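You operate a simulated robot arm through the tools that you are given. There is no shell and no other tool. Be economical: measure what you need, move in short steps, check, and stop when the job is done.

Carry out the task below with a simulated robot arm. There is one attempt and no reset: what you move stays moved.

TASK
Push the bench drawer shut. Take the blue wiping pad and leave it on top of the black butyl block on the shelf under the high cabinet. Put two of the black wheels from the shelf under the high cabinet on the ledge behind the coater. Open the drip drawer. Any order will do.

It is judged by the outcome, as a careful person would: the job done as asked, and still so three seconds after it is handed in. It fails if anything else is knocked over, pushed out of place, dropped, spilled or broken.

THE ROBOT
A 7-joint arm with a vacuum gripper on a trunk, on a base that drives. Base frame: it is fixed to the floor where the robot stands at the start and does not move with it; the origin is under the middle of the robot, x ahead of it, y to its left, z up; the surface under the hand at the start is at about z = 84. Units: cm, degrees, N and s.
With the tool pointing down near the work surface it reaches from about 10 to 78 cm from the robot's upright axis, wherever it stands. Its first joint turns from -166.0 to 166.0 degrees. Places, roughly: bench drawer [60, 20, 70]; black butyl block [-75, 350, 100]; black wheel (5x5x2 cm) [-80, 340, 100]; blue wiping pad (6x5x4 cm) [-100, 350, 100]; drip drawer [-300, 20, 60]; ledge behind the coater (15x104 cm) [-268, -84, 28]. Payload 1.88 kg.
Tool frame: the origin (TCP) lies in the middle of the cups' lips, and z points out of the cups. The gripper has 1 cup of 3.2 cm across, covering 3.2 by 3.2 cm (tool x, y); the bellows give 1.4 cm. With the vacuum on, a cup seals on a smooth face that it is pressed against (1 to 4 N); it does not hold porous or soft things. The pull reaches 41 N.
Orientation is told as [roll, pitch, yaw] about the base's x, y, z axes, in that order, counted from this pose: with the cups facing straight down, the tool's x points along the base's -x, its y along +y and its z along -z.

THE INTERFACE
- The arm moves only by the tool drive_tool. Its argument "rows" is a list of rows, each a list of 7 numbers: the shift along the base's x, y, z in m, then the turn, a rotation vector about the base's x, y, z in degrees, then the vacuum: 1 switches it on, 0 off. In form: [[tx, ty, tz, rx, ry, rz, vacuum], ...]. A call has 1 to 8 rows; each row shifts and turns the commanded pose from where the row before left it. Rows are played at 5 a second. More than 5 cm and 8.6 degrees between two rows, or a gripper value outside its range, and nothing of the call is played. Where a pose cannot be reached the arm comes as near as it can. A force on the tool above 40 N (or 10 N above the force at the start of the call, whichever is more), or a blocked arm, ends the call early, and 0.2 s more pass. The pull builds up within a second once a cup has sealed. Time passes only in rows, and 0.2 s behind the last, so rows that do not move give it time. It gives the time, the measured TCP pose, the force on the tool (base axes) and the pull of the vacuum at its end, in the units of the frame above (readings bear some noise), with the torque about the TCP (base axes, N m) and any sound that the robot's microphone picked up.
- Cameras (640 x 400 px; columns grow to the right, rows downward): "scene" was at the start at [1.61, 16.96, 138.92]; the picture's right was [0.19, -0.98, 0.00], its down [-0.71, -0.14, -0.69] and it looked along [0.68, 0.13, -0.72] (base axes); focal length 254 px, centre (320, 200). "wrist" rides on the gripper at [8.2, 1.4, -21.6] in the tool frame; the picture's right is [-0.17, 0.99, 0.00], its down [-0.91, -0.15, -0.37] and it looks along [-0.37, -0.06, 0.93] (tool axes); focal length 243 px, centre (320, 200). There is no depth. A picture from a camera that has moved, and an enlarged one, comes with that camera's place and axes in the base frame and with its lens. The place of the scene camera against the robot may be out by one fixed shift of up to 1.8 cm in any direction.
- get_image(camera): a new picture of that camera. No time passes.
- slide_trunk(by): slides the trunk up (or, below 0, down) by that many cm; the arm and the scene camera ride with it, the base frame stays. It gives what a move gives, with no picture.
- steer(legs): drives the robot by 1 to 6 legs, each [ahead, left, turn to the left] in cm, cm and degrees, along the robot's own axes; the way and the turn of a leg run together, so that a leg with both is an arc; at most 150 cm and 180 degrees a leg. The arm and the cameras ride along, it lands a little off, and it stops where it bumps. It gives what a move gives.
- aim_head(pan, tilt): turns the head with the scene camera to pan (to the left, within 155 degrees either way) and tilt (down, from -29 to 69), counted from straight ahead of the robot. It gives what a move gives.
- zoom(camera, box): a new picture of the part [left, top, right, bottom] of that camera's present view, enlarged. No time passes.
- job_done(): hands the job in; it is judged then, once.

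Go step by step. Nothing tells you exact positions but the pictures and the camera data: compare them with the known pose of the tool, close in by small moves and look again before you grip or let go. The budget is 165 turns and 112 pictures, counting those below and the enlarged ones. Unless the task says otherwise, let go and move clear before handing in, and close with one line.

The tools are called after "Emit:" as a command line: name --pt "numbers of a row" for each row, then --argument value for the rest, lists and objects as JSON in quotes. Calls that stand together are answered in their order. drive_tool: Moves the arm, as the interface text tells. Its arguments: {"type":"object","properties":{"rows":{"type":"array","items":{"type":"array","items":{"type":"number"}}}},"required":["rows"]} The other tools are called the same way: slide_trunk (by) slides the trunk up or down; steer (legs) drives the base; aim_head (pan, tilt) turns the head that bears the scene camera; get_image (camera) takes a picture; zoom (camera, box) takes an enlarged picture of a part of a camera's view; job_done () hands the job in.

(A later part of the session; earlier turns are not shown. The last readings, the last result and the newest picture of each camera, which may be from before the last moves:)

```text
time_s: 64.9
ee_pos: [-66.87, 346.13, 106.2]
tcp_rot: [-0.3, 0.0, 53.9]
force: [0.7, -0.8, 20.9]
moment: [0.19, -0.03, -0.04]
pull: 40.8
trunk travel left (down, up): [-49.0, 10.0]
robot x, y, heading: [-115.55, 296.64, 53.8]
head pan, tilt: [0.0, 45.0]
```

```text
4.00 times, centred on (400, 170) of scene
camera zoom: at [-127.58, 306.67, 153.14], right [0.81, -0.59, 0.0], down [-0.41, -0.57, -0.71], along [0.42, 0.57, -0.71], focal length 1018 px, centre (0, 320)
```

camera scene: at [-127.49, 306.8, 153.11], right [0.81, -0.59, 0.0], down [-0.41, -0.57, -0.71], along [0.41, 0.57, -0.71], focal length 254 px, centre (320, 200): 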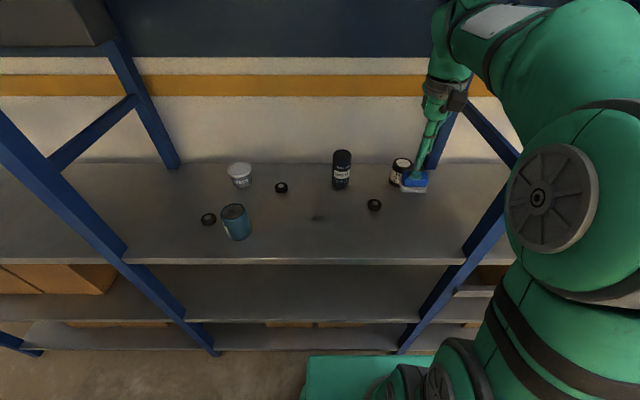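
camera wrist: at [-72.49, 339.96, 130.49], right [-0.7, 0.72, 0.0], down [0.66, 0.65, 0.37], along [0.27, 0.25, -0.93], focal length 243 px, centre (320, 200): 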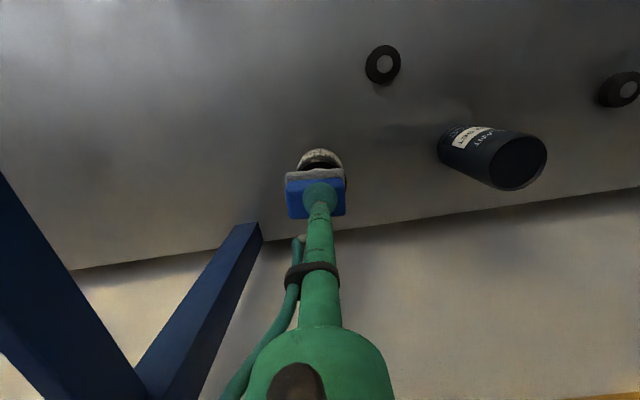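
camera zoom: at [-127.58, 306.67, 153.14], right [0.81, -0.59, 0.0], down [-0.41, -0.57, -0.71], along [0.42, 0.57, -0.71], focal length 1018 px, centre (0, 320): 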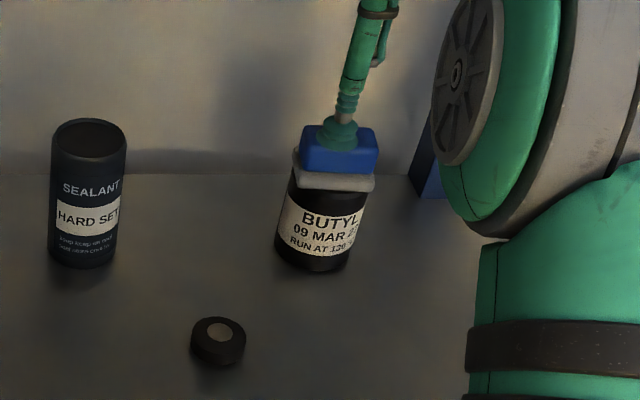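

Contact is made (about 21 N) with the pad centred on the block. I ease up slightly, release the vacuum and rise.

Emit:
drive_tool --pt "0 0 0.004 0 0 0 0" --pt "0 0 0 0 0 0 0" --pt "0 0 0 0 0 0 0" --pt "0 0 0 0 0 0 0" --pt "0 0 0.005 0 0 0 0" --pt "0 0 0.015 0 0 0 0" --pt "0 0 0.02 0 0 0 0"

Emit:
zoom --camera "scene" --box '[320, 120, 480, 220]'

Emit:
get_image --camera "wrist"

```text
time_s: 66.5
ee_pos: [-66.9, 346.02, 110.08]
tcp_rot: [-0.2, 0.3, 53.9]
force: [0.1, 0.0, -0.3]
moment: [-0.01, 0.02, 0.0]
pull: 0.1
trunk travel left (down, up): [-49.0, 10.0]
robot x, y, heading: [-115.27, 296.3, 53.8]
head pan, tilt: [0.0, 45.0]
```

```text
4.00 times, centred on (400, 170) of scene
camera zoom: at [-127.48, 306.8, 153.1], right [0.81, -0.59, 0.0], down [-0.41, -0.57, -0.71], along [0.41, 0.57, -0.71], focal length 1018 px, centre (0, 320)
```

zoom: 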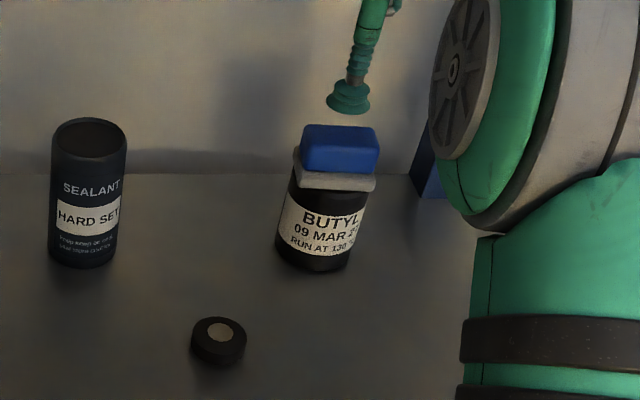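

```text
72 pictures are left
camera wrist: at [-72.76, 340.39, 131.85], right [-0.7, 0.72, 0.0], down [0.66, 0.65, 0.37], along [0.27, 0.25, -0.93], focal length 243 px, centre (320, 200)
```

wrist: 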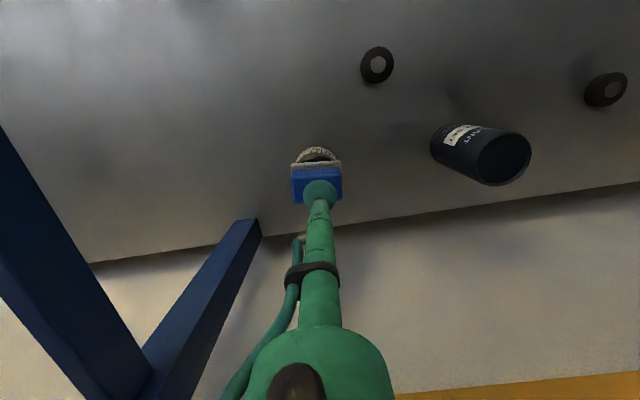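

The pad rests on the butyl block. Next I go to the nearest wheel at about [-81.3, 342.2], top near z 95.

Emit:
drive_tool --pt "-0.048 -0.0127 0.005 0 0 0 0" --pt "-0.048 -0.0127 0 0 0 0 0" --pt "-0.048 -0.0127 0 0 0 0 0" --pt "0 0 -0.04 0 0 0 0" --pt "0 0 -0.04 0 0 0 0" --pt "0 0 -0.02 0 0 0 0"

Emit:
get_image --camera "wrist"

Emit:
zoom --camera "scene" --box '[300, 130, 460, 230]'

```text
time_s: 67.9
ee_pos: [-81.09, 342.08, 100.46]
tcp_rot: [-0.2, 0.3, 53.9]
force: [0.0, -0.6, -0.4]
moment: [0.02, -0.02, -0.02]
pull: 0.1
trunk travel left (down, up): [-49.0, 10.0]
robot x, y, heading: [-115.13, 296.42, 53.9]
head pan, tilt: [0.0, 45.0]
```

```text
71 pictures are left
camera wrist: at [-87.03, 336.35, 122.08], right [-0.7, 0.71, 0.0], down [0.66, 0.65, 0.37], along [0.27, 0.26, -0.93], focal length 243 px, centre (320, 200)
```

wrist: 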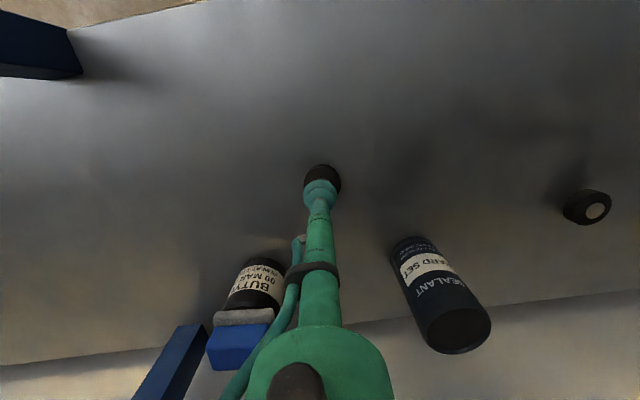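

```text
4.00 times, centred on (380, 180) of scene
camera zoom: at [-127.48, 306.81, 153.11], right [0.81, -0.59, 0.0], down [-0.41, -0.57, -0.71], along [0.41, 0.57, -0.71], focal length 1018 px, centre (80, 280)
```

zoom: 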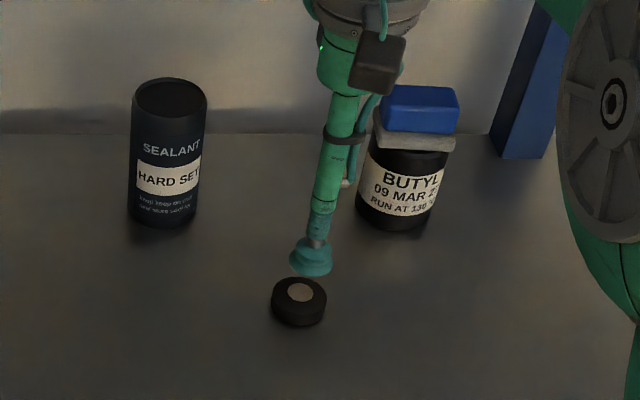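

The cup is aligned over the wheel. I descend with the vacuum on.

Emit:
drive_tool --pt "-0.001 0.001 -0.03 0 0 0 1" --pt "0 0 -0.015 0 0 0 1" --pt "0 0 -0.006 0 0 0 1" --pt "0 0 -0.004 0 0 0 1" --pt "0 0 0 0 0 0 1"

```text
time_s: 69.1
ee_pos: [-81.13, 342.39, 95.48]
tcp_rot: [-0.2, 0.0, 53.9]
force: [5.1, -0.8, 31.3]
moment: [0.07, 0.01, -0.02]
pull: 40.5
trunk travel left (down, up): [-49.0, 10.0]
robot x, y, heading: [-115.19, 296.63, 54.2]
head pan, tilt: [0.0, 45.0]
```

The wheel is sealed. I lift it and retract out of the rack.

Emit:
drive_tool --pt "0 0 0.02 0 0 0 1" --pt "0 0 0.04 0 0 0 1" --pt "0 0 0.04 0 0 0 1" --pt "-0.027 -0.036 0 0 0 0 1" --pt "-0.027 -0.036 0 0 0 0 1" --pt "-0.027 -0.036 0 0 0 0 1" --pt "-0.027 -0.036 0 0 0 0 1" --pt "-0.027 -0.036 0 0 0 0 1"

Emit:
get_image --camera "wrist"

```text
time_s: 70.9
ee_pos: [-94.65, 324.22, 105.2]
tcp_rot: [-0.2, 0.4, 53.9]
force: [-0.3, -0.3, 0.7]
moment: [-0.01, 0.0, -0.01]
pull: 40.6
trunk travel left (down, up): [-49.0, 10.0]
robot x, y, heading: [-115.14, 296.6, 54.0]
head pan, tilt: [0.0, 45.0]
```

```text
69 pictures are left
camera wrist: at [-100.6, 318.56, 126.79], right [-0.7, 0.72, 0.0], down [0.66, 0.65, 0.37], along [0.27, 0.26, -0.93], focal length 243 px, centre (320, 200)
```

wrist: 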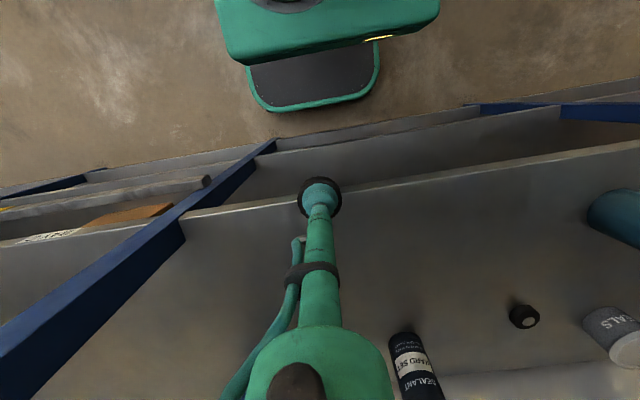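

The wheel is held. I back out by the way I came, toward the coater aisle.

Emit:
steer --legs '[[-70, 0, 0], [0, -35, 0], [-150, 0, 0]]'

Emit:
aim_head --pan 150 --tilt 25

Emit:
get_image --camera "scene"

```text
time_s: 83.7
ee_pos: [-195.16, 123.74, 105.12]
tcp_rot: [-0.2, 0.4, 55.7]
force: [0.0, 0.4, 0.3]
moment: [-0.04, 0.02, -0.02]
pull: 40.7
trunk travel left (down, up): [-49.0, 10.0]
robot x, y, heading: [-215.2, 95.14, 55.8]
head pan, tilt: [0.0, 45.0]
```

```text
time_s: 86.1
ee_pos: [-195.34, 123.68, 105.2]
tcp_rot: [-0.1, 0.3, 55.7]
force: [0.4, 0.4, -0.4]
moment: [0.0, -0.02, 0.01]
pull: 40.6
trunk travel left (down, up): [-49.0, 10.0]
robot x, y, heading: [-215.17, 95.16, 56.1]
head pan, tilt: [150.0, 25.0]
```

```text
68 pictures are left
camera scene: at [-240.49, 94.41, 156.16], right [-0.44, 0.9, 0.0], down [0.38, 0.18, -0.91], along [-0.82, -0.4, -0.42], focal length 254 px, centre (320, 200)
```

scene: 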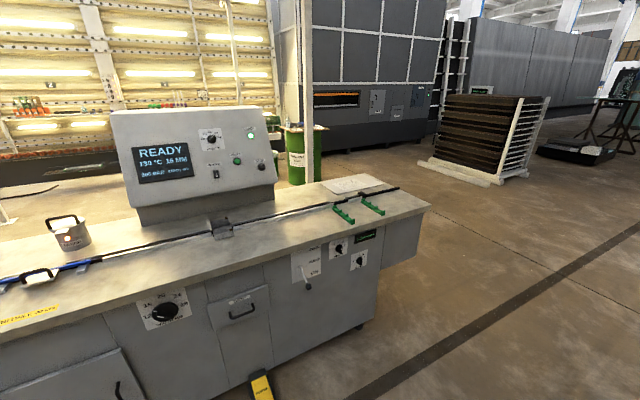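

I see the drip drawer on the coater's front. Now I look at the other end of the coater and behind it.

Emit:
aim_head --pan -152 --tilt 25

Emit:
get_image --camera "scene"

```text
time_s: 90.2
ee_pos: [-195.34, 123.52, 105.14]
tcp_rot: [-0.2, 0.3, 55.7]
force: [-0.1, 0.5, 0.3]
moment: [0.0, 0.0, -0.01]
pull: 40.7
trunk travel left (down, up): [-49.0, 10.0]
robot x, y, heading: [-215.13, 95.3, 55.9]
head pan, tilt: [-152.0, 25.0]
```

```text
67 pictures are left
camera scene: at [-233.18, 89.27, 156.17], right [-0.99, 0.11, 0.0], down [0.04, 0.42, -0.91], along [-0.1, -0.9, -0.42], focal length 254 px, centre (320, 200)
```

scene: 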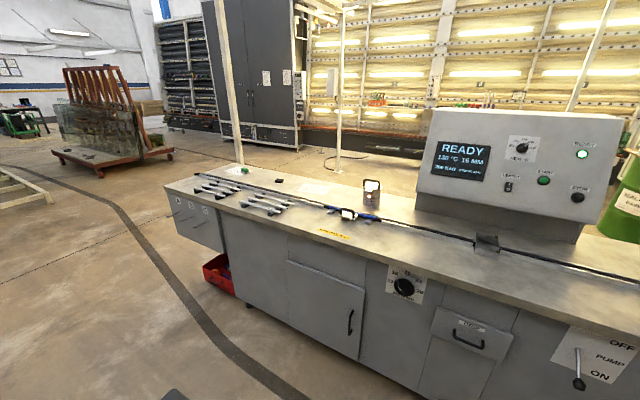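

The coater spans depth of about 67 cm and the ledge should be on its far side, low. There is free floor round its near end, so I strafe right and then reverse past it, minding the pole there.

Emit:
steer --legs '[[0, -150, 0], [0, -100, 0]]'

Emit:
aim_head --pan 150 --tilt 30

Emit:
get_image --camera "scene"

```text
time_s: 102.6
ee_pos: [11.41, -25.65, 105.11]
tcp_rot: [-0.2, 0.4, 53.3]
force: [-0.8, -0.4, -0.8]
moment: [-0.01, -0.02, 0.0]
pull: 41.3
trunk travel left (down, up): [-49.0, 10.0]
robot x, y, heading: [-9.5, -53.4, 53.9]
head pan, tilt: [-152.0, 25.0]
```

```text
time_s: 106.7
ee_pos: [11.43, -25.59, 105.16]
tcp_rot: [-0.2, 0.4, 53.4]
force: [-0.2, 0.2, -0.7]
moment: [-0.02, 0.04, 0.0]
pull: 40.9
trunk travel left (down, up): [-49.0, 10.0]
robot x, y, heading: [-9.43, -53.18, 53.6]
head pan, tilt: [150.0, 30.0]
```

```text
66 pictures are left
camera scene: at [-34.74, -53.06, 155.37], right [-0.4, 0.92, 0.0], down [0.46, 0.2, -0.87], along [-0.79, -0.35, -0.5], focal length 254 px, centre (320, 200)
```

scene: 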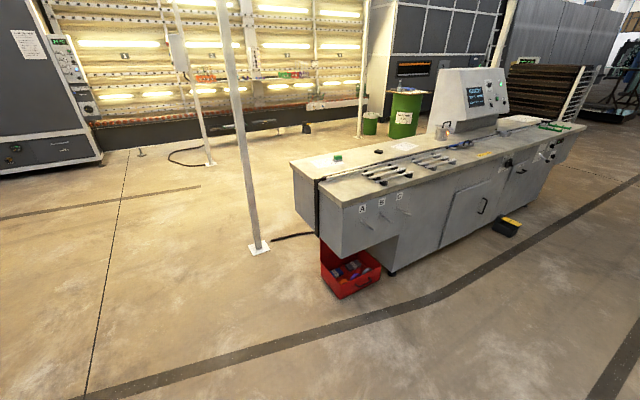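

The pole stands at [-177, -177] with a cable running from it along the floor to the coater's back. I reverse past it on a clear line.

Emit:
steer --legs '[[-150, 0, 0], [-115, 0, 0]]'

Emit:
aim_head --pan 60 --tilt 30

Emit:
get_image --camera "scene"

```text
time_s: 119.7
ee_pos: [-144.91, -243.6, 105.08]
tcp_rot: [-0.3, 0.4, 55.9]
force: [0.4, -0.2, -0.4]
moment: [0.02, 0.0, -0.01]
pull: 40.6
trunk travel left (down, up): [-49.0, 10.0]
robot x, y, heading: [-164.72, -272.14, 55.9]
head pan, tilt: [150.0, 30.0]
```

```text
time_s: 121.4
ee_pos: [-144.81, -243.61, 105.02]
tcp_rot: [-0.1, 0.4, 55.9]
force: [0.6, 0.1, -0.4]
moment: [0.01, -0.02, 0.01]
pull: 40.3
trunk travel left (down, up): [-49.0, 10.0]
robot x, y, heading: [-164.61, -272.5, 56.2]
head pan, tilt: [60.0, 30.0]
```

```text
65 pictures are left
camera scene: at [-185.71, -260.9, 155.37], right [0.9, 0.44, 0.0], down [0.22, -0.45, -0.87], along [-0.38, 0.78, -0.5], focal length 254 px, centre (320, 200)
```

scene: 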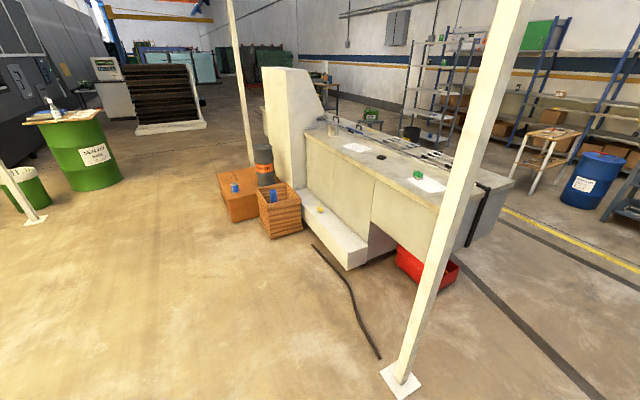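

The ledge is the low white step behind the coater, centred near depth -227 along its back, with a small yellow item on it and a crate beyond. I strafe left to face it.

Emit:
steer --legs '[[0, 150, 0], [0, 12, -2]]'

Emit:
aim_head --pan 0 --tilt 40

Emit:
get_image --camera "scene"

```text
time_s: 129.5
ee_pos: [-276.64, -155.92, 105.06]
tcp_rot: [-0.2, 0.4, 54.6]
force: [0.6, 0.4, -0.2]
moment: [-0.02, 0.05, 0.01]
pull: 40.2
trunk travel left (down, up): [-49.0, 10.0]
robot x, y, heading: [-296.89, -183.87, 54.6]
head pan, tilt: [60.0, 30.0]
```

```text
time_s: 130.8
ee_pos: [-276.56, -155.85, 105.05]
tcp_rot: [-0.1, 0.4, 54.6]
force: [-1.2, -0.8, 0.4]
moment: [-0.04, -0.05, 0.02]
pull: 40.7
trunk travel left (down, up): [-49.0, 10.0]
robot x, y, heading: [-296.69, -183.91, 54.7]
head pan, tilt: [0.0, 40.0]
```

```text
64 pictures are left
camera scene: at [-309.02, -173.5, 153.84], right [0.82, -0.58, 0.0], down [-0.37, -0.53, -0.77], along [0.44, 0.63, -0.64], focal length 254 px, centre (320, 200)
```

scene: 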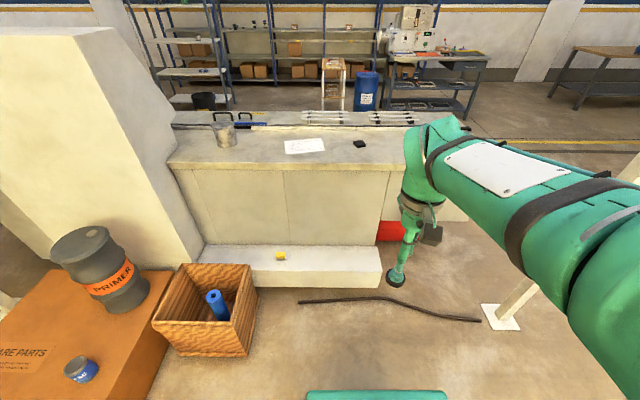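

I have the ledge mapped: free spots at about [-240, -105] and [-252, -97]. I drive 36 cm ahead, short of the cable, and lower the trunk.

Emit:
steer --legs '[[36, 0, 0]]'

Emit:
slide_trunk --by -30

Emit:
get_image --camera "scene"

Emit:
get_image --camera "wrist"

```text
time_s: 133.1
ee_pos: [-255.64, -126.62, 105.08]
tcp_rot: [-0.2, 0.5, 54.3]
force: [-0.8, 0.9, 0.0]
moment: [0.0, 0.0, 0.0]
pull: 40.8
trunk travel left (down, up): [-49.0, 10.0]
robot x, y, heading: [-275.99, -154.66, 54.6]
head pan, tilt: [0.0, 40.0]
```

```text
time_s: 136.1
ee_pos: [-255.69, -126.59, 75.09]
tcp_rot: [-0.2, 0.4, 54.3]
force: [0.6, -0.6, -0.2]
moment: [-0.01, -0.01, 0.0]
pull: 41.4
trunk travel left (down, up): [-19.0, 40.0]
robot x, y, heading: [-275.94, -154.73, 54.4]
head pan, tilt: [0.0, 40.0]
```

```text
63 pictures are left
camera scene: at [-288.16, -144.1, 123.84], right [0.81, -0.58, 0.0], down [-0.37, -0.52, -0.77], along [0.44, 0.62, -0.64], focal length 254 px, centre (320, 200)
```

scene: 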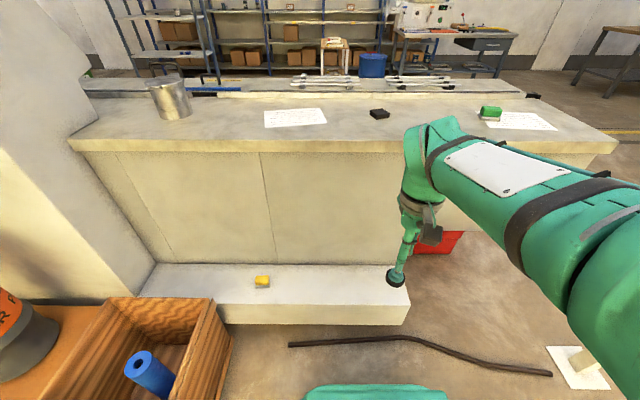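

```text
62 pictures are left
camera wrist: at [-261.54, -132.39, 96.81], right [-0.7, 0.71, 0.0], down [0.66, 0.66, 0.37], along [0.26, 0.26, -0.93], focal length 243 px, centre (320, 200)
```

wrist: 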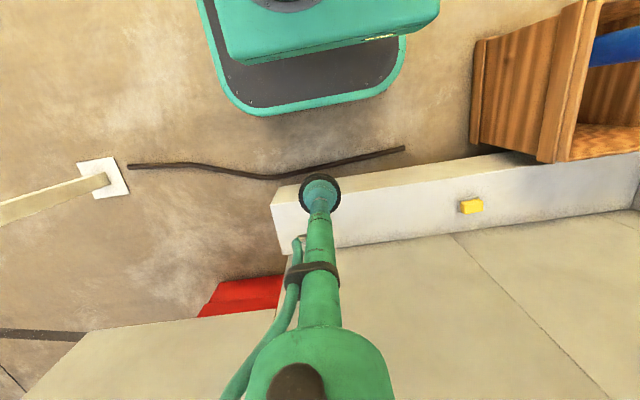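

I lower further and move forward over the ledge at a safe height.

Emit:
slide_trunk --by -15

Emit:
drive_tool --pt "0.0227 0.037 0 0 0 0 1" --pt "0.0227 0.037 0 0 0 0 1" --pt "0.0227 0.037 0 0 0 0 1" --pt "0.0227 0.037 0 0 0 0 1" --pt "0.0227 0.037 0 0 0 0 1" --pt "0.0227 0.037 0 0 0 0 1"

Emit:
get_image --camera "wrist"

Emit:
get_image --camera "scene"

```text
time_s: 137.9
ee_pos: [-255.58, -126.64, 60.05]
tcp_rot: [-0.2, 0.4, 54.4]
force: [-0.3, 0.3, -1.1]
moment: [0.01, -0.03, 0.01]
pull: 40.6
trunk travel left (down, up): [-4.0, 55.0]
robot x, y, heading: [-276.13, -155.01, 54.4]
head pan, tilt: [0.0, 40.0]
```

```text
time_s: 139.3
ee_pos: [-241.84, -104.4, 60.25]
tcp_rot: [-0.2, 0.2, 54.3]
force: [0.0, 0.4, -0.2]
moment: [0.03, -0.03, -0.01]
pull: 40.4
trunk travel left (down, up): [-4.0, 55.0]
robot x, y, heading: [-275.81, -154.29, 54.3]
head pan, tilt: [0.0, 40.0]
```

```text
61 pictures are left
camera wrist: at [-247.75, -110.3, 81.88], right [-0.7, 0.71, 0.0], down [0.66, 0.66, 0.37], along [0.27, 0.26, -0.93], focal length 243 px, centre (320, 200)
```

wrist: 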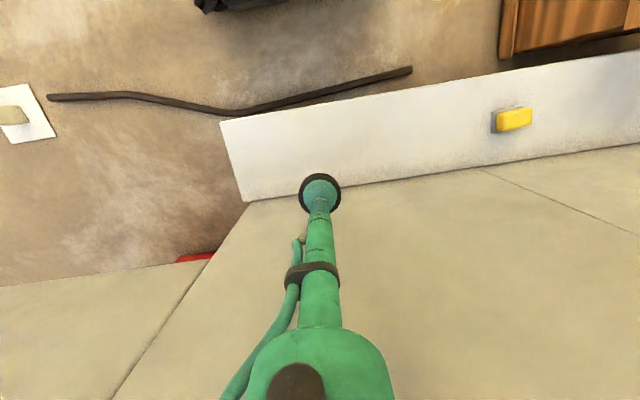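

```text
60 pictures are left
camera scene: at [-288.18, -144.12, 108.83], right [0.81, -0.58, 0.0], down [-0.37, -0.52, -0.77], along [0.44, 0.62, -0.64], focal length 254 px, centre (320, 200)
```

scene: 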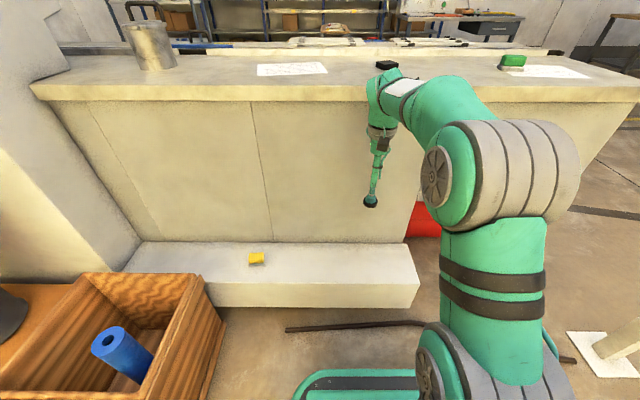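

The tool is over the middle of the ledge. I shift 2 cm toward me for wall clearance and descend most of the way.

Emit:
drive_tool --pt "-0.012 -0.016 0 0 0 0 1" --pt "0 0 -0.045 0 0 0 1" --pt "0 0 -0.045 0 0 0 1" --pt "0 0 -0.045 0 0 0 1" --pt "0 0 -0.045 0 0 0 1" --pt "0 0 -0.045 0 0 0 1"

Emit:
get_image --camera "wrist"

Emit:
get_image --camera "scene"

```text
time_s: 140.7
ee_pos: [-242.83, -106.16, 37.58]
tcp_rot: [-0.2, 0.3, 54.3]
force: [-0.4, 0.1, 0.5]
moment: [0.01, -0.01, 0.03]
pull: 40.4
trunk travel left (down, up): [-4.0, 55.0]
robot x, y, heading: [-275.73, -154.66, 54.4]
head pan, tilt: [0.0, 40.0]
```

```text
59 pictures are left
camera wrist: at [-248.74, -111.97, 59.19], right [-0.7, 0.71, 0.0], down [0.66, 0.66, 0.37], along [0.27, 0.26, -0.93], focal length 243 px, centre (320, 200)
```

wrist: 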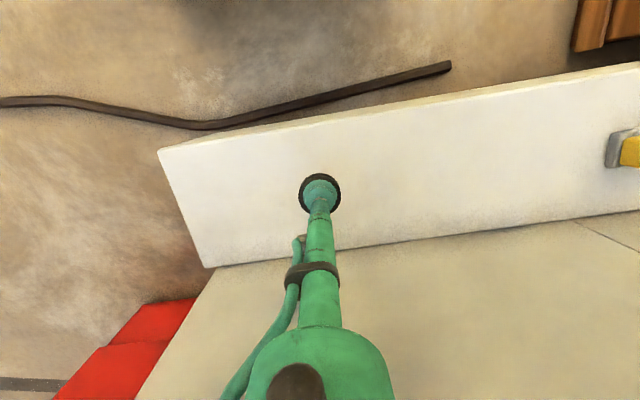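

```text
58 pictures are left
camera scene: at [-288.17, -144.12, 108.84], right [0.81, -0.58, 0.0], down [-0.37, -0.52, -0.77], along [0.44, 0.62, -0.64], focal length 254 px, centre (320, 200)
```

scene: 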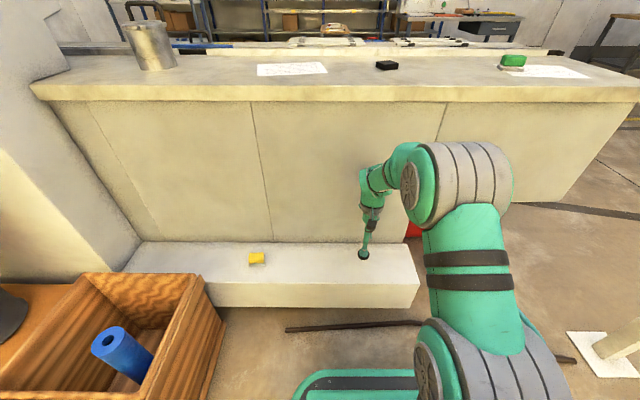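

Clearances are fine. I lower onto the ledge in small steps.

Emit:
drive_tool --pt "0 0 -0.03 0 0 0 1" --pt "0 0 -0.02 0 0 0 1" --pt "0 0 -0.01 0 0 0 1" --pt "0 0 -0.006 0 0 0 1" --pt "0 0 0 0 0 0 1"

```text
time_s: 141.9
ee_pos: [-243.0, -106.16, 31.07]
tcp_rot: [-0.2, 0.4, 54.3]
force: [0.1, 0.5, -0.5]
moment: [-0.02, 0.0, -0.01]
pull: 40.6
trunk travel left (down, up): [-4.0, 55.0]
robot x, y, heading: [-276.04, -154.93, 54.4]
head pan, tilt: [0.0, 40.0]
```

Emit:
drive_tool --pt "0 0 -0.005 0 0 0 1" --pt "0 0 -0.004 0 0 0 1" --pt "0 0 0 0 0 0 1"

```text
time_s: 142.7
ee_pos: [-243.23, -106.03, 30.04]
tcp_rot: [-0.2, 0.3, 54.4]
force: [0.1, -0.5, 0.0]
moment: [0.04, 0.0, -0.01]
pull: 40.8
trunk travel left (down, up): [-4.0, 55.0]
robot x, y, heading: [-275.94, -154.84, 54.6]
head pan, tilt: [0.0, 40.0]
```

Emit:
drive_tool --pt "0 0 -0.004 0 0 0 1" --pt "0 0 -0.003 0 0 0 1" --pt "0 0 0 0 0 0 1"

```text
time_s: 143.5
ee_pos: [-243.15, -105.92, 29.65]
tcp_rot: [-0.2, 0.3, 54.2]
force: [-7.4, -5.9, 22.3]
moment: [-0.04, 0.05, -0.04]
pull: 40.7
trunk travel left (down, up): [-4.0, 55.0]
robot x, y, heading: [-275.93, -154.44, 54.7]
head pan, tilt: [0.0, 40.0]
```

The wheel is resting on the ledge. I ease, release and rise.

Emit:
drive_tool --pt "0 0 0.004 0 0 0 0" --pt "0 0 0 0 0 0 0" --pt "0 0 0 0 0 0 0" --pt "0 0 0 0 0 0 0" --pt "0 0 0.01 0 0 0 0" --pt "0 0 0.03 0 0 0 0" --pt "0 0 0.05 0 0 0 0" --pt "0 0 0.05 0 0 0 0"

Emit:
get_image --camera "wrist"

```text
time_s: 145.3
ee_pos: [-243.34, -105.64, 43.73]
tcp_rot: [-0.3, 0.5, 54.3]
force: [-0.4, 1.0, -0.2]
moment: [-0.01, 0.01, 0.01]
pull: 0.1
trunk travel left (down, up): [-4.0, 55.0]
robot x, y, heading: [-276.05, -154.45, 54.5]
head pan, tilt: [0.0, 40.0]
```

```text
57 pictures are left
camera wrist: at [-249.22, -111.46, 65.33], right [-0.7, 0.71, 0.0], down [0.66, 0.66, 0.37], along [0.26, 0.26, -0.93], focal length 243 px, centre (320, 200)
```

wrist: 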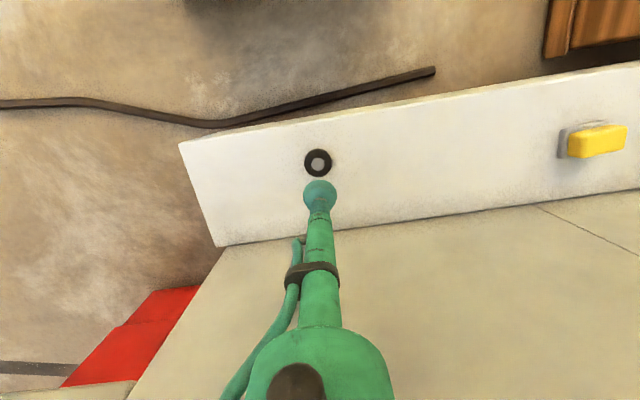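

The first wheel stands squarely on the ledge. I retract, and on the way back for the second wheel I'll stop at the drip drawer.

Emit:
drive_tool --pt "0 0 0.05 0 0 0 0" --pt "0 0 0.05 0 0 0 0" --pt "0 0 0.04 0 0 0 0" --pt "-0.024 -0.037 0.01 0 0 0 0" --pt "-0.024 -0.037 0.01 0 0 0 0" --pt "-0.024 -0.037 0.01 0 0 0 0" --pt "-0.024 -0.037 0.01 0 0 0 0" --pt "-0.024 -0.037 0.01 0 0 0 0"

Emit:
slide_trunk --by 31

Emit:
steer --legs '[[-38, 0, 0], [0, -150, 0], [0, -15, 0]]'

```text
time_s: 147.1
ee_pos: [-255.26, -124.2, 62.66]
tcp_rot: [-0.2, 0.4, 54.4]
force: [0.0, -0.1, -0.5]
moment: [-0.01, 0.07, -0.02]
pull: 0.0
trunk travel left (down, up): [-4.0, 55.0]
robot x, y, heading: [-275.69, -154.91, 54.6]
head pan, tilt: [0.0, 40.0]
```

```text
time_s: 150.2
ee_pos: [-255.4, -124.35, 93.87]
tcp_rot: [-0.3, 0.4, 54.3]
force: [0.1, -0.4, 0.3]
moment: [0.02, 0.0, -0.03]
pull: 0.1
trunk travel left (down, up): [-35.0, 24.0]
robot x, y, heading: [-275.64, -154.49, 54.7]
head pan, tilt: [0.0, 40.0]
```

```text
time_s: 160.7
ee_pos: [-141.7, -252.49, 93.91]
tcp_rot: [-0.1, 0.3, 54.3]
force: [0.5, -0.3, 0.1]
moment: [-0.01, 0.0, 0.03]
pull: 0.1
trunk travel left (down, up): [-35.0, 24.0]
robot x, y, heading: [-162.64, -282.67, 54.4]
head pan, tilt: [0.0, 40.0]
```

I drive around the end and along the coater's front, then turn to face the drip drawer.

Emit:
steer --legs '[[150, 0, 0], [115, 0, 0], [0, 150, 0], [0, 130, 0], [0, 0, 180]]'

Emit:
aim_head --pan 0 --tilt 40

Emit:
get_image --camera "scene"

```text
time_s: 194.0
ee_pos: [-242.84, 71.06, 93.78]
tcp_rot: [-0.2, 0.4, -129.5]
force: [-0.7, -0.7, -0.6]
moment: [0.02, 0.02, 0.01]
pull: 0.1
trunk travel left (down, up): [-35.0, 24.0]
robot x, y, heading: [-219.57, 100.03, -129.3]
head pan, tilt: [0.0, 40.0]
```

```text
time_s: 194.6
ee_pos: [-242.83, 71.02, 93.83]
tcp_rot: [-0.2, 0.3, -129.5]
force: [0.1, 0.1, -0.7]
moment: [-0.01, 0.01, -0.05]
pull: 0.2
trunk travel left (down, up): [-35.0, 24.0]
robot x, y, heading: [-220.07, 99.8, -129.5]
head pan, tilt: [0.0, 40.0]
```

```text
56 pictures are left
camera scene: at [-209.27, 86.67, 139.83], right [-0.77, 0.63, 0.0], down [0.41, 0.5, -0.77], along [-0.49, -0.59, -0.64], focal length 254 px, centre (320, 200)
```

scene: 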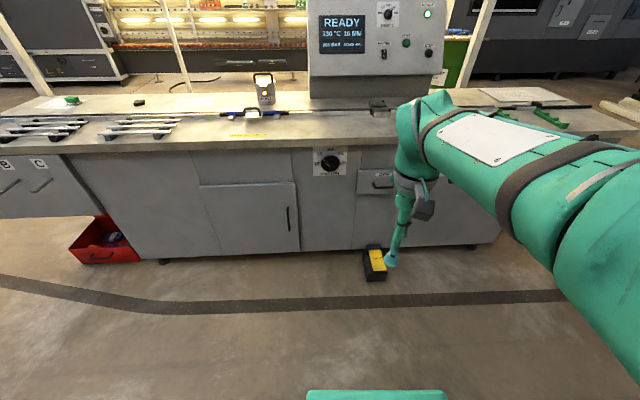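

The drip drawer is the small one right of the dial. I zoom to see it, the wedge on the floor sits below it.

Emit:
steer --legs '[[0, 0, 3.5]]'

Emit:
zoom --camera "scene" --box '[280, 120, 480, 290]'

```text
time_s: 195.4
ee_pos: [-241.09, 69.78, 93.81]
tcp_rot: [-0.2, 0.3, -126.1]
force: [-0.7, 0.0, -0.7]
moment: [-0.01, -0.01, 0.02]
pull: 0.0
trunk travel left (down, up): [-35.0, 24.0]
robot x, y, heading: [-219.91, 100.2, -125.8]
head pan, tilt: [0.0, 40.0]
```

```text
2.35 times, centred on (380, 205) of scene
camera zoom: at [-208.55, 87.36, 139.83], right [-0.81, 0.59, 0.0], down [0.38, 0.52, -0.77], along [-0.45, -0.62, -0.64], focal length 599 px, centre (179, 188)
```

zoom: 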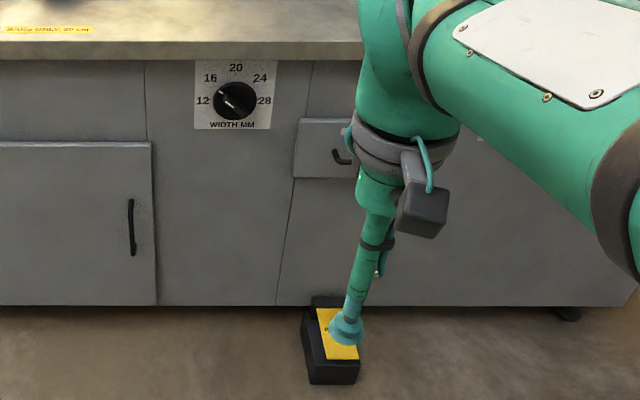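

I shift right so the drawer is dead ahead, extend the arm and start turning the tool to point forward.

Emit:
steer --legs '[[0, 20, 0]]'

```text
time_s: 197.0
ee_pos: [-224.81, 58.03, 93.84]
tcp_rot: [-0.2, 0.4, -126.1]
force: [-0.3, -0.2, 0.1]
moment: [-0.02, -0.02, -0.01]
pull: 0.1
trunk travel left (down, up): [-35.0, 24.0]
robot x, y, heading: [-203.84, 88.28, -125.9]
head pan, tilt: [0.0, 40.0]
```

I sent that to the left by mistake; no harm done. I correct with 40 cm to the right.

Emit:
steer --legs '[[0, -40, 0]]'

Emit:
drive_tool --pt "-0.0253 -0.0351 0 0 0 0 0" --pt "-0.0253 -0.0351 0 0 0 0 0" --pt "-0.0253 -0.0351 0 0 0 0 0" --pt "-0.0253 -0.0351 0 0 0 0 0" --pt "-0.0253 -0.0351 0 0 0 0 0" --pt "-0.0253 -0.0351 0 0 0 0 0" --pt "0 0 0 -6.9 4.97 0 0" --pt "0 0 0 -6.9 4.97 0 0"

Emit:
get_image --camera "scene"

```text
time_s: 199.6
ee_pos: [-257.95, 81.74, 93.83]
tcp_rot: [-0.2, 0.4, -125.7]
force: [0.4, -0.3, 0.5]
moment: [0.05, 0.02, 0.02]
pull: 0.0
trunk travel left (down, up): [-35.0, 24.0]
robot x, y, heading: [-237.44, 112.0, -125.5]
head pan, tilt: [0.0, 40.0]
```

```text
time_s: 201.4
ee_pos: [-272.95, 60.59, 93.83]
tcp_rot: [-0.2, -16.7, -125.6]
force: [0.7, 0.6, -0.9]
moment: [0.01, -0.04, -0.03]
pull: 0.0
trunk travel left (down, up): [-35.0, 24.0]
robot x, y, heading: [-237.23, 111.96, -125.5]
head pan, tilt: [0.0, 40.0]
```

```text
54 pictures are left
camera scene: at [-225.57, 99.6, 139.83], right [-0.81, 0.58, 0.0], down [0.37, 0.52, -0.77], along [-0.44, -0.62, -0.64], focal length 254 px, centre (320, 200)
```

scene: 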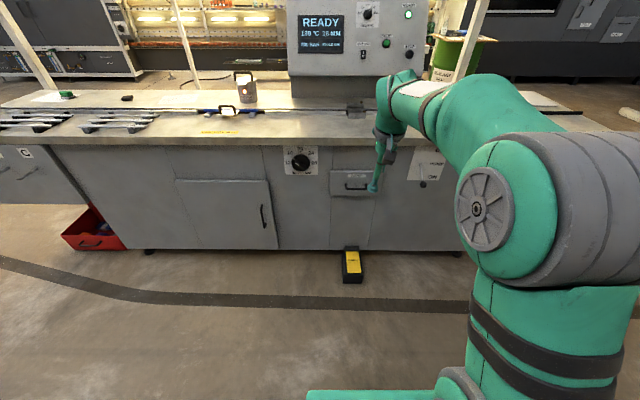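

The drawer centre triangulates to about [-299, 24, 65.4]. I finish turning the tool to horizontal.

Emit:
drive_tool --pt "0 0 0 -6.96 4.94 0 0" --pt "0 0 0 -6.96 4.94 0 0" --pt "0 0 0 -6.96 4.94 0 0" --pt "0 0 0 -6.96 4.94 0 0" --pt "0 0 0 -6.96 4.94 0 0" --pt "0 0 0 -6.96 4.94 0 0" --pt "0 0 0 -6.96 4.94 0 0" --pt "0 0 0 -6.96 4.94 0 0"

Emit:
drive_tool --pt "0 0 0 -3.8 2.7 0 0" --pt "0 0 -0.045 0 0 0 0" --pt "0 0 -0.045 0 0 0 0" --pt "0 0 -0.045 0 0 0 0" --pt "0 0 -0.045 0 0 0 0" --pt "0 0 -0.045 0 0 0 0"

Emit:
get_image --camera "wrist"

Emit:
get_image --camera "scene"

```text
time_s: 202.9
ee_pos: [-275.14, 57.48, 85.35]
tcp_rot: [0.5, -55.6, -125.5]
force: [0.0, 0.5, -0.4]
moment: [-0.12, 0.08, -0.02]
pull: 0.0
out of reach, approached as far as the arm can: row 7
trunk travel left (down, up): [-35.0, 24.0]
robot x, y, heading: [-237.39, 112.16, -125.2]
head pan, tilt: [0.0, 40.0]
stopped in row 7: the arm was blocked; the commanded pose is now the measured one
```

```text
time_s: 203.4
ee_pos: [-273.78, 59.57, 70.46]
tcp_rot: [-0.1, -46.3, -124.8]
force: [0.5, 0.6, -1.2]
moment: [-0.13, 0.06, -0.01]
pull: 0.0
trunk travel left (down, up): [-35.0, 24.0]
robot x, y, heading: [-237.03, 112.29, -125.6]
head pan, tilt: [0.0, 40.0]
stopped in row 2: the arm was blocked; the commanded pose is now the measured one
```

```text
53 pictures are left
camera wrist: at [-260.63, 76.33, 79.49], right [0.75, -0.66, 0.12], down [-0.33, -0.21, 0.92], along [-0.58, -0.73, -0.38], focal length 243 px, centre (320, 200)
```

wrist: 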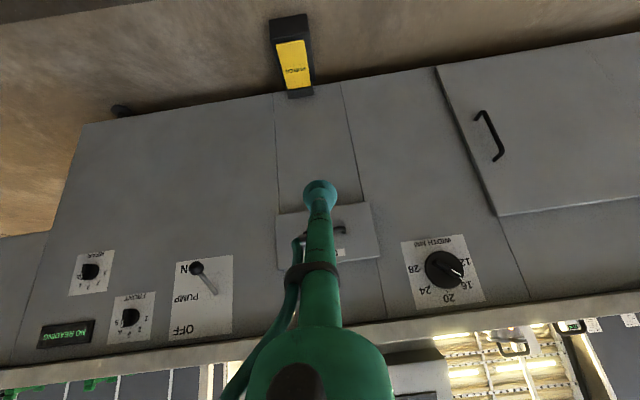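

```text
52 pictures are left
camera scene: at [-225.52, 99.67, 140.07], right [-0.81, 0.58, 0.0], down [0.37, 0.52, -0.77], along [-0.44, -0.62, -0.64], focal length 254 px, centre (320, 200)
```

scene: 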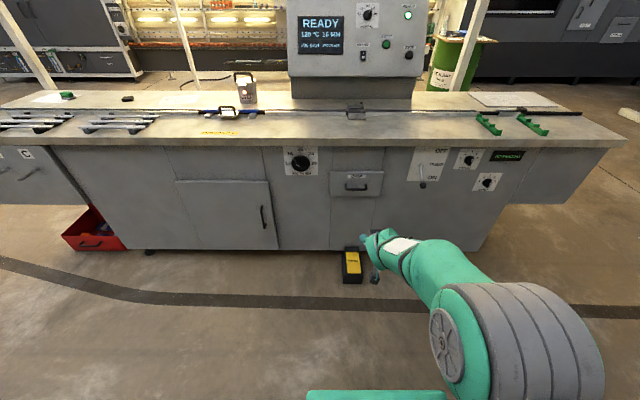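

The arm hits a joint limit at about 46° tilt with the shoulder this high. I lower the trunk so the forearm runs flatter, then continue turning.

Emit:
slide_trunk --by -22

Emit:
drive_tool --pt "0 0 0.04 0 0 0 0" --pt "0 0 0.04 0 0 0 0" --pt "0 0 0.04 0 0 0 0" --pt "0 0 0.04 0 0 0 0" --pt "0 0 0 -6.96 4.94 0 0"

```text
time_s: 205.8
ee_pos: [-273.88, 59.54, 47.07]
tcp_rot: [0.1, -45.2, -124.6]
force: [0.7, 0.6, 0.5]
moment: [0.01, -0.01, -0.03]
pull: 0.1
trunk travel left (down, up): [-13.0, 46.0]
robot x, y, heading: [-237.13, 112.29, -125.7]
head pan, tilt: [0.0, 40.0]
```

```text
time_s: 207.0
ee_pos: [-273.6, 59.61, 64.12]
tcp_rot: [0.3, -51.3, -124.4]
force: [0.0, 1.2, 4.4]
moment: [0.46, -0.33, 0.03]
pull: 0.1
out of reach, approached as far as the arm can: row 4, 5
trunk travel left (down, up): [-13.0, 46.0]
robot x, y, heading: [-237.25, 112.09, -125.6]
head pan, tilt: [0.0, 40.0]
```

The arm still cannot make it; I look at its posture.

Emit:
get_image --camera "scene"

```text
51 pictures are left
camera scene: at [-225.45, 99.76, 117.83], right [-0.81, 0.58, 0.0], down [0.37, 0.52, -0.77], along [-0.45, -0.63, -0.64], focal length 254 px, centre (320, 200)
```

scene: 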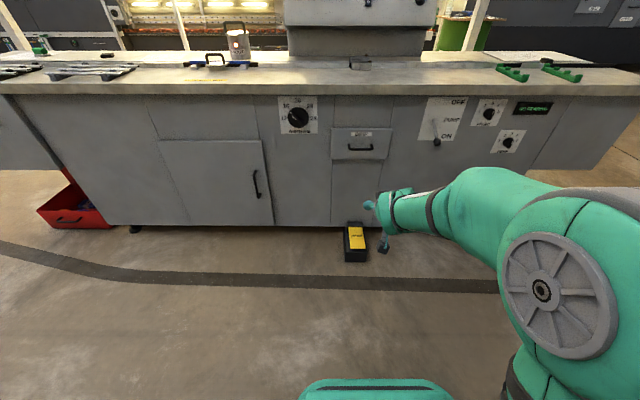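

A wrist limit prevents pointing forward. Instead I will stand sideways, heading along the coater, so that a simple roll of the forearm points the cup at the drawer; I turn the tool back down first.

Emit:
drive_tool --pt "0 0 0 6.92 -4.94 0 0" --pt "0 0 0 6.92 -4.94 0 0" --pt "0 0 0.02 6.92 -4.94 0 0" --pt "0 0 0.02 6.92 -4.94 0 0" --pt "0 0 0.02 6.92 -4.94 0 0" --pt "0 0 0.02 6.92 -4.94 0 0"

```text
time_s: 208.4
ee_pos: [-273.32, 59.46, 72.12]
tcp_rot: [1.1, -0.1, -124.8]
force: [0.9, 0.0, 0.3]
moment: [-0.01, 0.03, -0.04]
pull: 0.2
trunk travel left (down, up): [-13.0, 46.0]
robot x, y, heading: [-237.13, 112.28, -125.8]
head pan, tilt: [0.0, 40.0]
```

Emit:
steer --legs '[[0, 0, -90], [-57, 0, 0], [0, 50, 0]]'

Emit:
aim_head --pan 50 --tilt 40

Emit:
get_image --camera "scene"

```text
time_s: 217.9
ee_pos: [-272.34, 74.11, 72.22]
tcp_rot: [1.2, -0.1, 145.9]
force: [-0.6, 0.2, -0.9]
moment: [-0.01, 0.02, -0.04]
pull: 0.2
trunk travel left (down, up): [-13.0, 46.0]
robot x, y, heading: [-219.32, 38.91, 145.2]
head pan, tilt: [0.0, 40.0]
```

```text
time_s: 219.1
ee_pos: [-272.25, 73.99, 72.11]
tcp_rot: [1.1, -0.1, 145.8]
force: [0.4, 0.5, -0.3]
moment: [-0.02, -0.01, 0.01]
pull: 0.1
trunk travel left (down, up): [-13.0, 46.0]
robot x, y, heading: [-219.16, 38.94, 145.3]
head pan, tilt: [50.0, 40.0]
```

```text
50 pictures are left
camera scene: at [-231.96, 18.59, 117.83], right [-0.26, 0.96, 0.0], down [0.62, 0.17, -0.77], along [-0.74, -0.2, -0.64], focal length 254 px, centre (320, 200)
```

scene: 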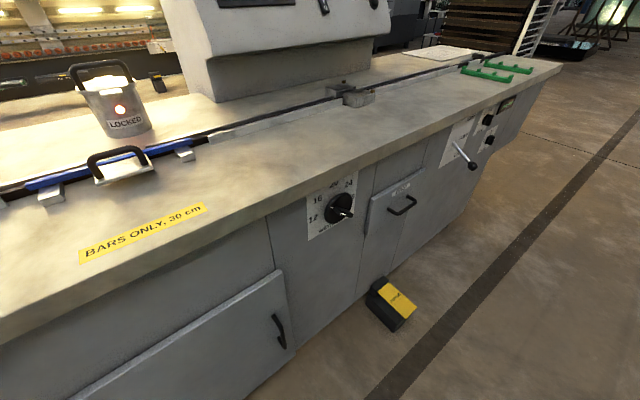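

I have a clear view of the drawer. I roll the tool toward the coater while shifting it that way.

Emit:
drive_tool --pt "-0.0145 -0.0204 0 -6.9 4.9 0 0" --pt "-0.0145 -0.0204 0 -6.9 4.9 0 0" --pt "-0.0145 -0.0204 0 -6.9 4.9 0 0" --pt "-0.0145 -0.0204 0 -6.9 4.9 0 0" --pt "-0.0145 -0.0204 0 -6.9 4.9 0 0"

Emit:
drive_tool --pt "-0.0145 -0.0204 0 -6.9 4.9 0 0" --pt "-0.0145 -0.0204 0 -6.9 4.9 0 0" --pt "-0.0145 -0.0204 0 -6.9 4.9 0 0" --pt "0 0 0 -6.9 4.9 0 0" --pt "0 0 0 -6.9 4.9 0 0"

Emit:
get_image --camera "scene"

Emit:
get_image --camera "wrist"

```text
time_s: 220.3
ee_pos: [-279.7, 63.8, 72.21]
tcp_rot: [43.5, -1.1, 145.5]
force: [0.0, -0.1, 0.0]
moment: [0.06, 0.03, 0.04]
pull: 0.1
trunk travel left (down, up): [-13.0, 46.0]
robot x, y, heading: [-218.62, 38.33, 145.1]
head pan, tilt: [50.0, 40.0]
```

```text
time_s: 221.5
ee_pos: [-284.06, 57.71, 72.23]
tcp_rot: [85.9, -1.4, 144.6]
force: [0.5, -0.2, 1.4]
moment: [0.08, -0.04, -0.03]
pull: 0.1
trunk travel left (down, up): [-13.0, 46.0]
robot x, y, heading: [-218.95, 38.69, 145.0]
head pan, tilt: [50.0, 40.0]
```

```text
49 pictures are left
camera scene: at [-231.94, 18.56, 117.84], right [-0.27, 0.96, 0.0], down [0.62, 0.17, -0.77], along [-0.74, -0.2, -0.64], focal length 254 px, centre (320, 200)
```

scene: 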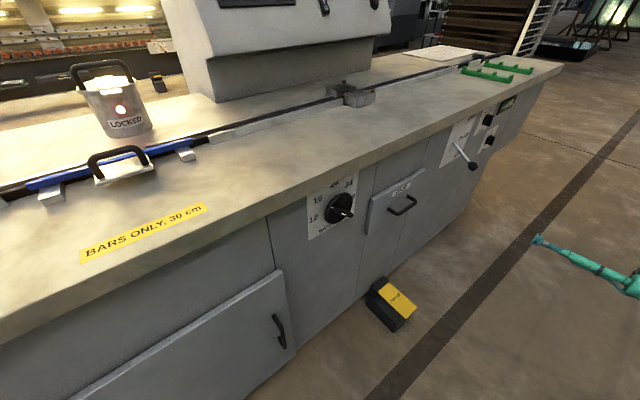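

```text
48 pictures are left
camera wrist: at [-264.86, 70.35, 74.99], right [-0.16, 0.02, 0.99], down [-0.52, 0.85, -0.1], along [-0.84, -0.53, -0.12], focal length 243 px, centre (320, 200)
```

wrist: 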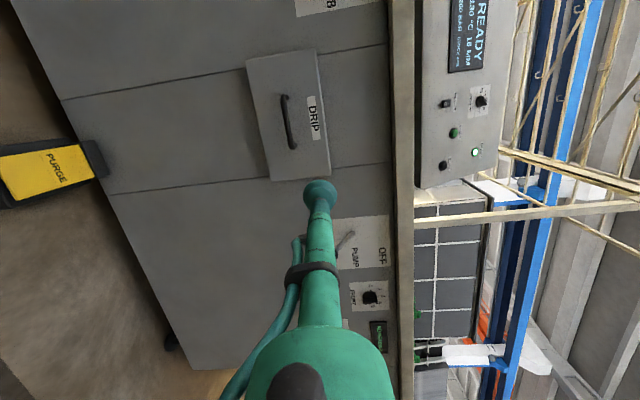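

The wrist camera reads "DRIP" on the drawer. Its panel is about 27x18 cm, centred near [-301, 25.6, 63], with the handle mid-height. I aim the cup at the clear area below the handle and advance.

Emit:
drive_tool --pt "0.013 -0.0093 -0.035 -3.66 2.6 0 0" --pt "0.013 -0.0093 -0.035 0 0 0 0" --pt "0.013 -0.0093 -0.035 0 0 0 0" --pt "0 0 -0.03 0 0 0 0" --pt "-0.026 -0.0367 0 0 0 0 0" --pt "-0.026 -0.0367 0 0 0 0 0" --pt "-0.026 -0.0367 0 0 0 0 0" --pt "-0.026 -0.0367 0 0 0 0 0"

Emit:
get_image --camera "scene"

Emit:
get_image --camera "wrist"

```text
time_s: 223.3
ee_pos: [-290.91, 40.13, 58.93]
tcp_rot: [90.3, -1.2, 144.5]
force: [-0.9, 0.2, -0.1]
moment: [-0.01, 0.02, 0.01]
pull: 0.2
trunk travel left (down, up): [-13.0, 46.0]
robot x, y, heading: [-218.94, 38.61, 145.5]
head pan, tilt: [50.0, 40.0]
```

```text
47 pictures are left
camera scene: at [-231.96, 18.6, 117.84], right [-0.26, 0.96, 0.0], down [0.62, 0.17, -0.77], along [-0.74, -0.2, -0.64], focal length 254 px, centre (320, 200)
```

scene: 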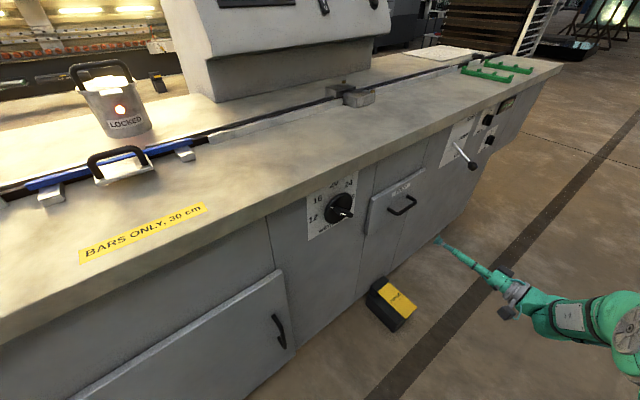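

```text
46 pictures are left
camera wrist: at [-271.55, 52.89, 60.07], right [-0.11, 0.09, 0.99], down [-0.53, 0.84, -0.14], along [-0.84, -0.54, -0.05], focal length 243 px, centre (320, 200)
```

wrist: 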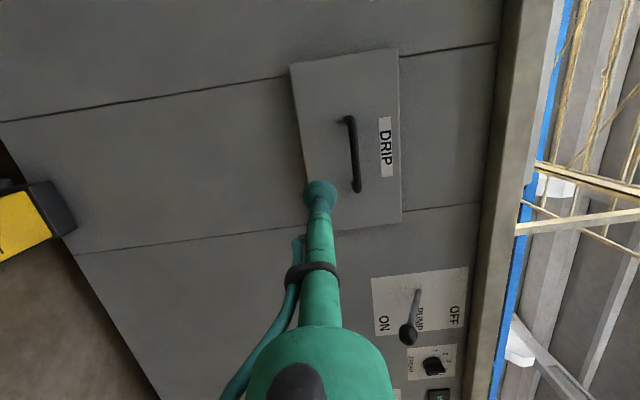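

The cup points at the panel just under the handle. I raise it slightly and advance with the vacuum on.

Emit:
drive_tool --pt "0 0 0.008 0 0 0 0" --pt "-0.0232 -0.0326 0 0 0 0 0" --pt "-0.0232 -0.0326 0 0 0 0 0" --pt "-0.0174 -0.0244 0 0 0 0 1" --pt "-0.0058 -0.0081 0 0 0 0 1" --pt "-0.0058 -0.0081 0 0 0 0 1" --pt "-0.0046 -0.0065 0 0 0 0 1"

Emit:
zoom --camera "wrist" --box '[220, 80, 420, 240]'

```text
time_s: 224.9
ee_pos: [-298.35, 28.92, 59.25]
tcp_rot: [90.3, -1.3, 144.5]
force: [-0.4, -1.7, 0.0]
moment: [0.0, -0.01, 0.01]
pull: 0.1
trunk travel left (down, up): [-13.0, 46.0]
robot x, y, heading: [-219.16, 38.44, 145.3]
head pan, tilt: [50.0, 40.0]
```

```text
2.50 times, centred on (320, 160) of wrist
camera zoom: at [-279.18, 41.69, 60.31], right [-0.11, 0.09, 0.99], down [-0.53, 0.84, -0.13], along [-0.84, -0.54, -0.05], focal length 606 px, centre (320, 300)
```

zoom: 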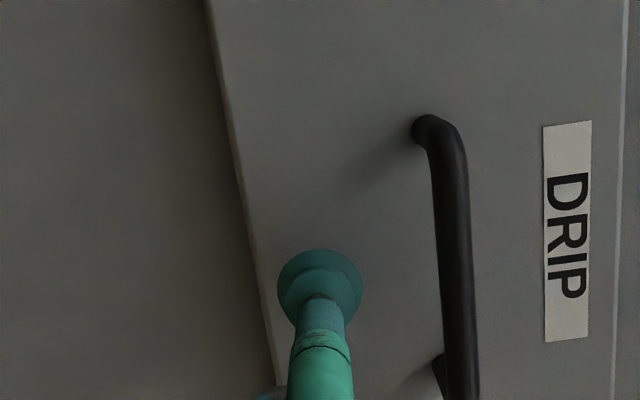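

A few centimetres remain. I continue in small steps.

Emit:
drive_tool --pt "-0.0058 -0.0081 0.003 0 0 0 1" --pt "-0.0058 -0.0081 0 0 0 0 1" --pt "-0.0046 -0.0065 0 0 0 0 1" --pt "-0.0035 -0.0049 0 0 0 0 1" --pt "0 0 0 0 0 0 1"

```text
time_s: 226.1
ee_pos: [-300.2, 26.38, 59.85]
tcp_rot: [90.2, -1.3, 144.5]
force: [31.2, 16.0, 6.1]
moment: [0.24, -0.16, -0.53]
pull: 40.5
trunk travel left (down, up): [-13.0, 46.0]
robot x, y, heading: [-219.14, 38.85, 145.5]
head pan, tilt: [50.0, 40.0]
```

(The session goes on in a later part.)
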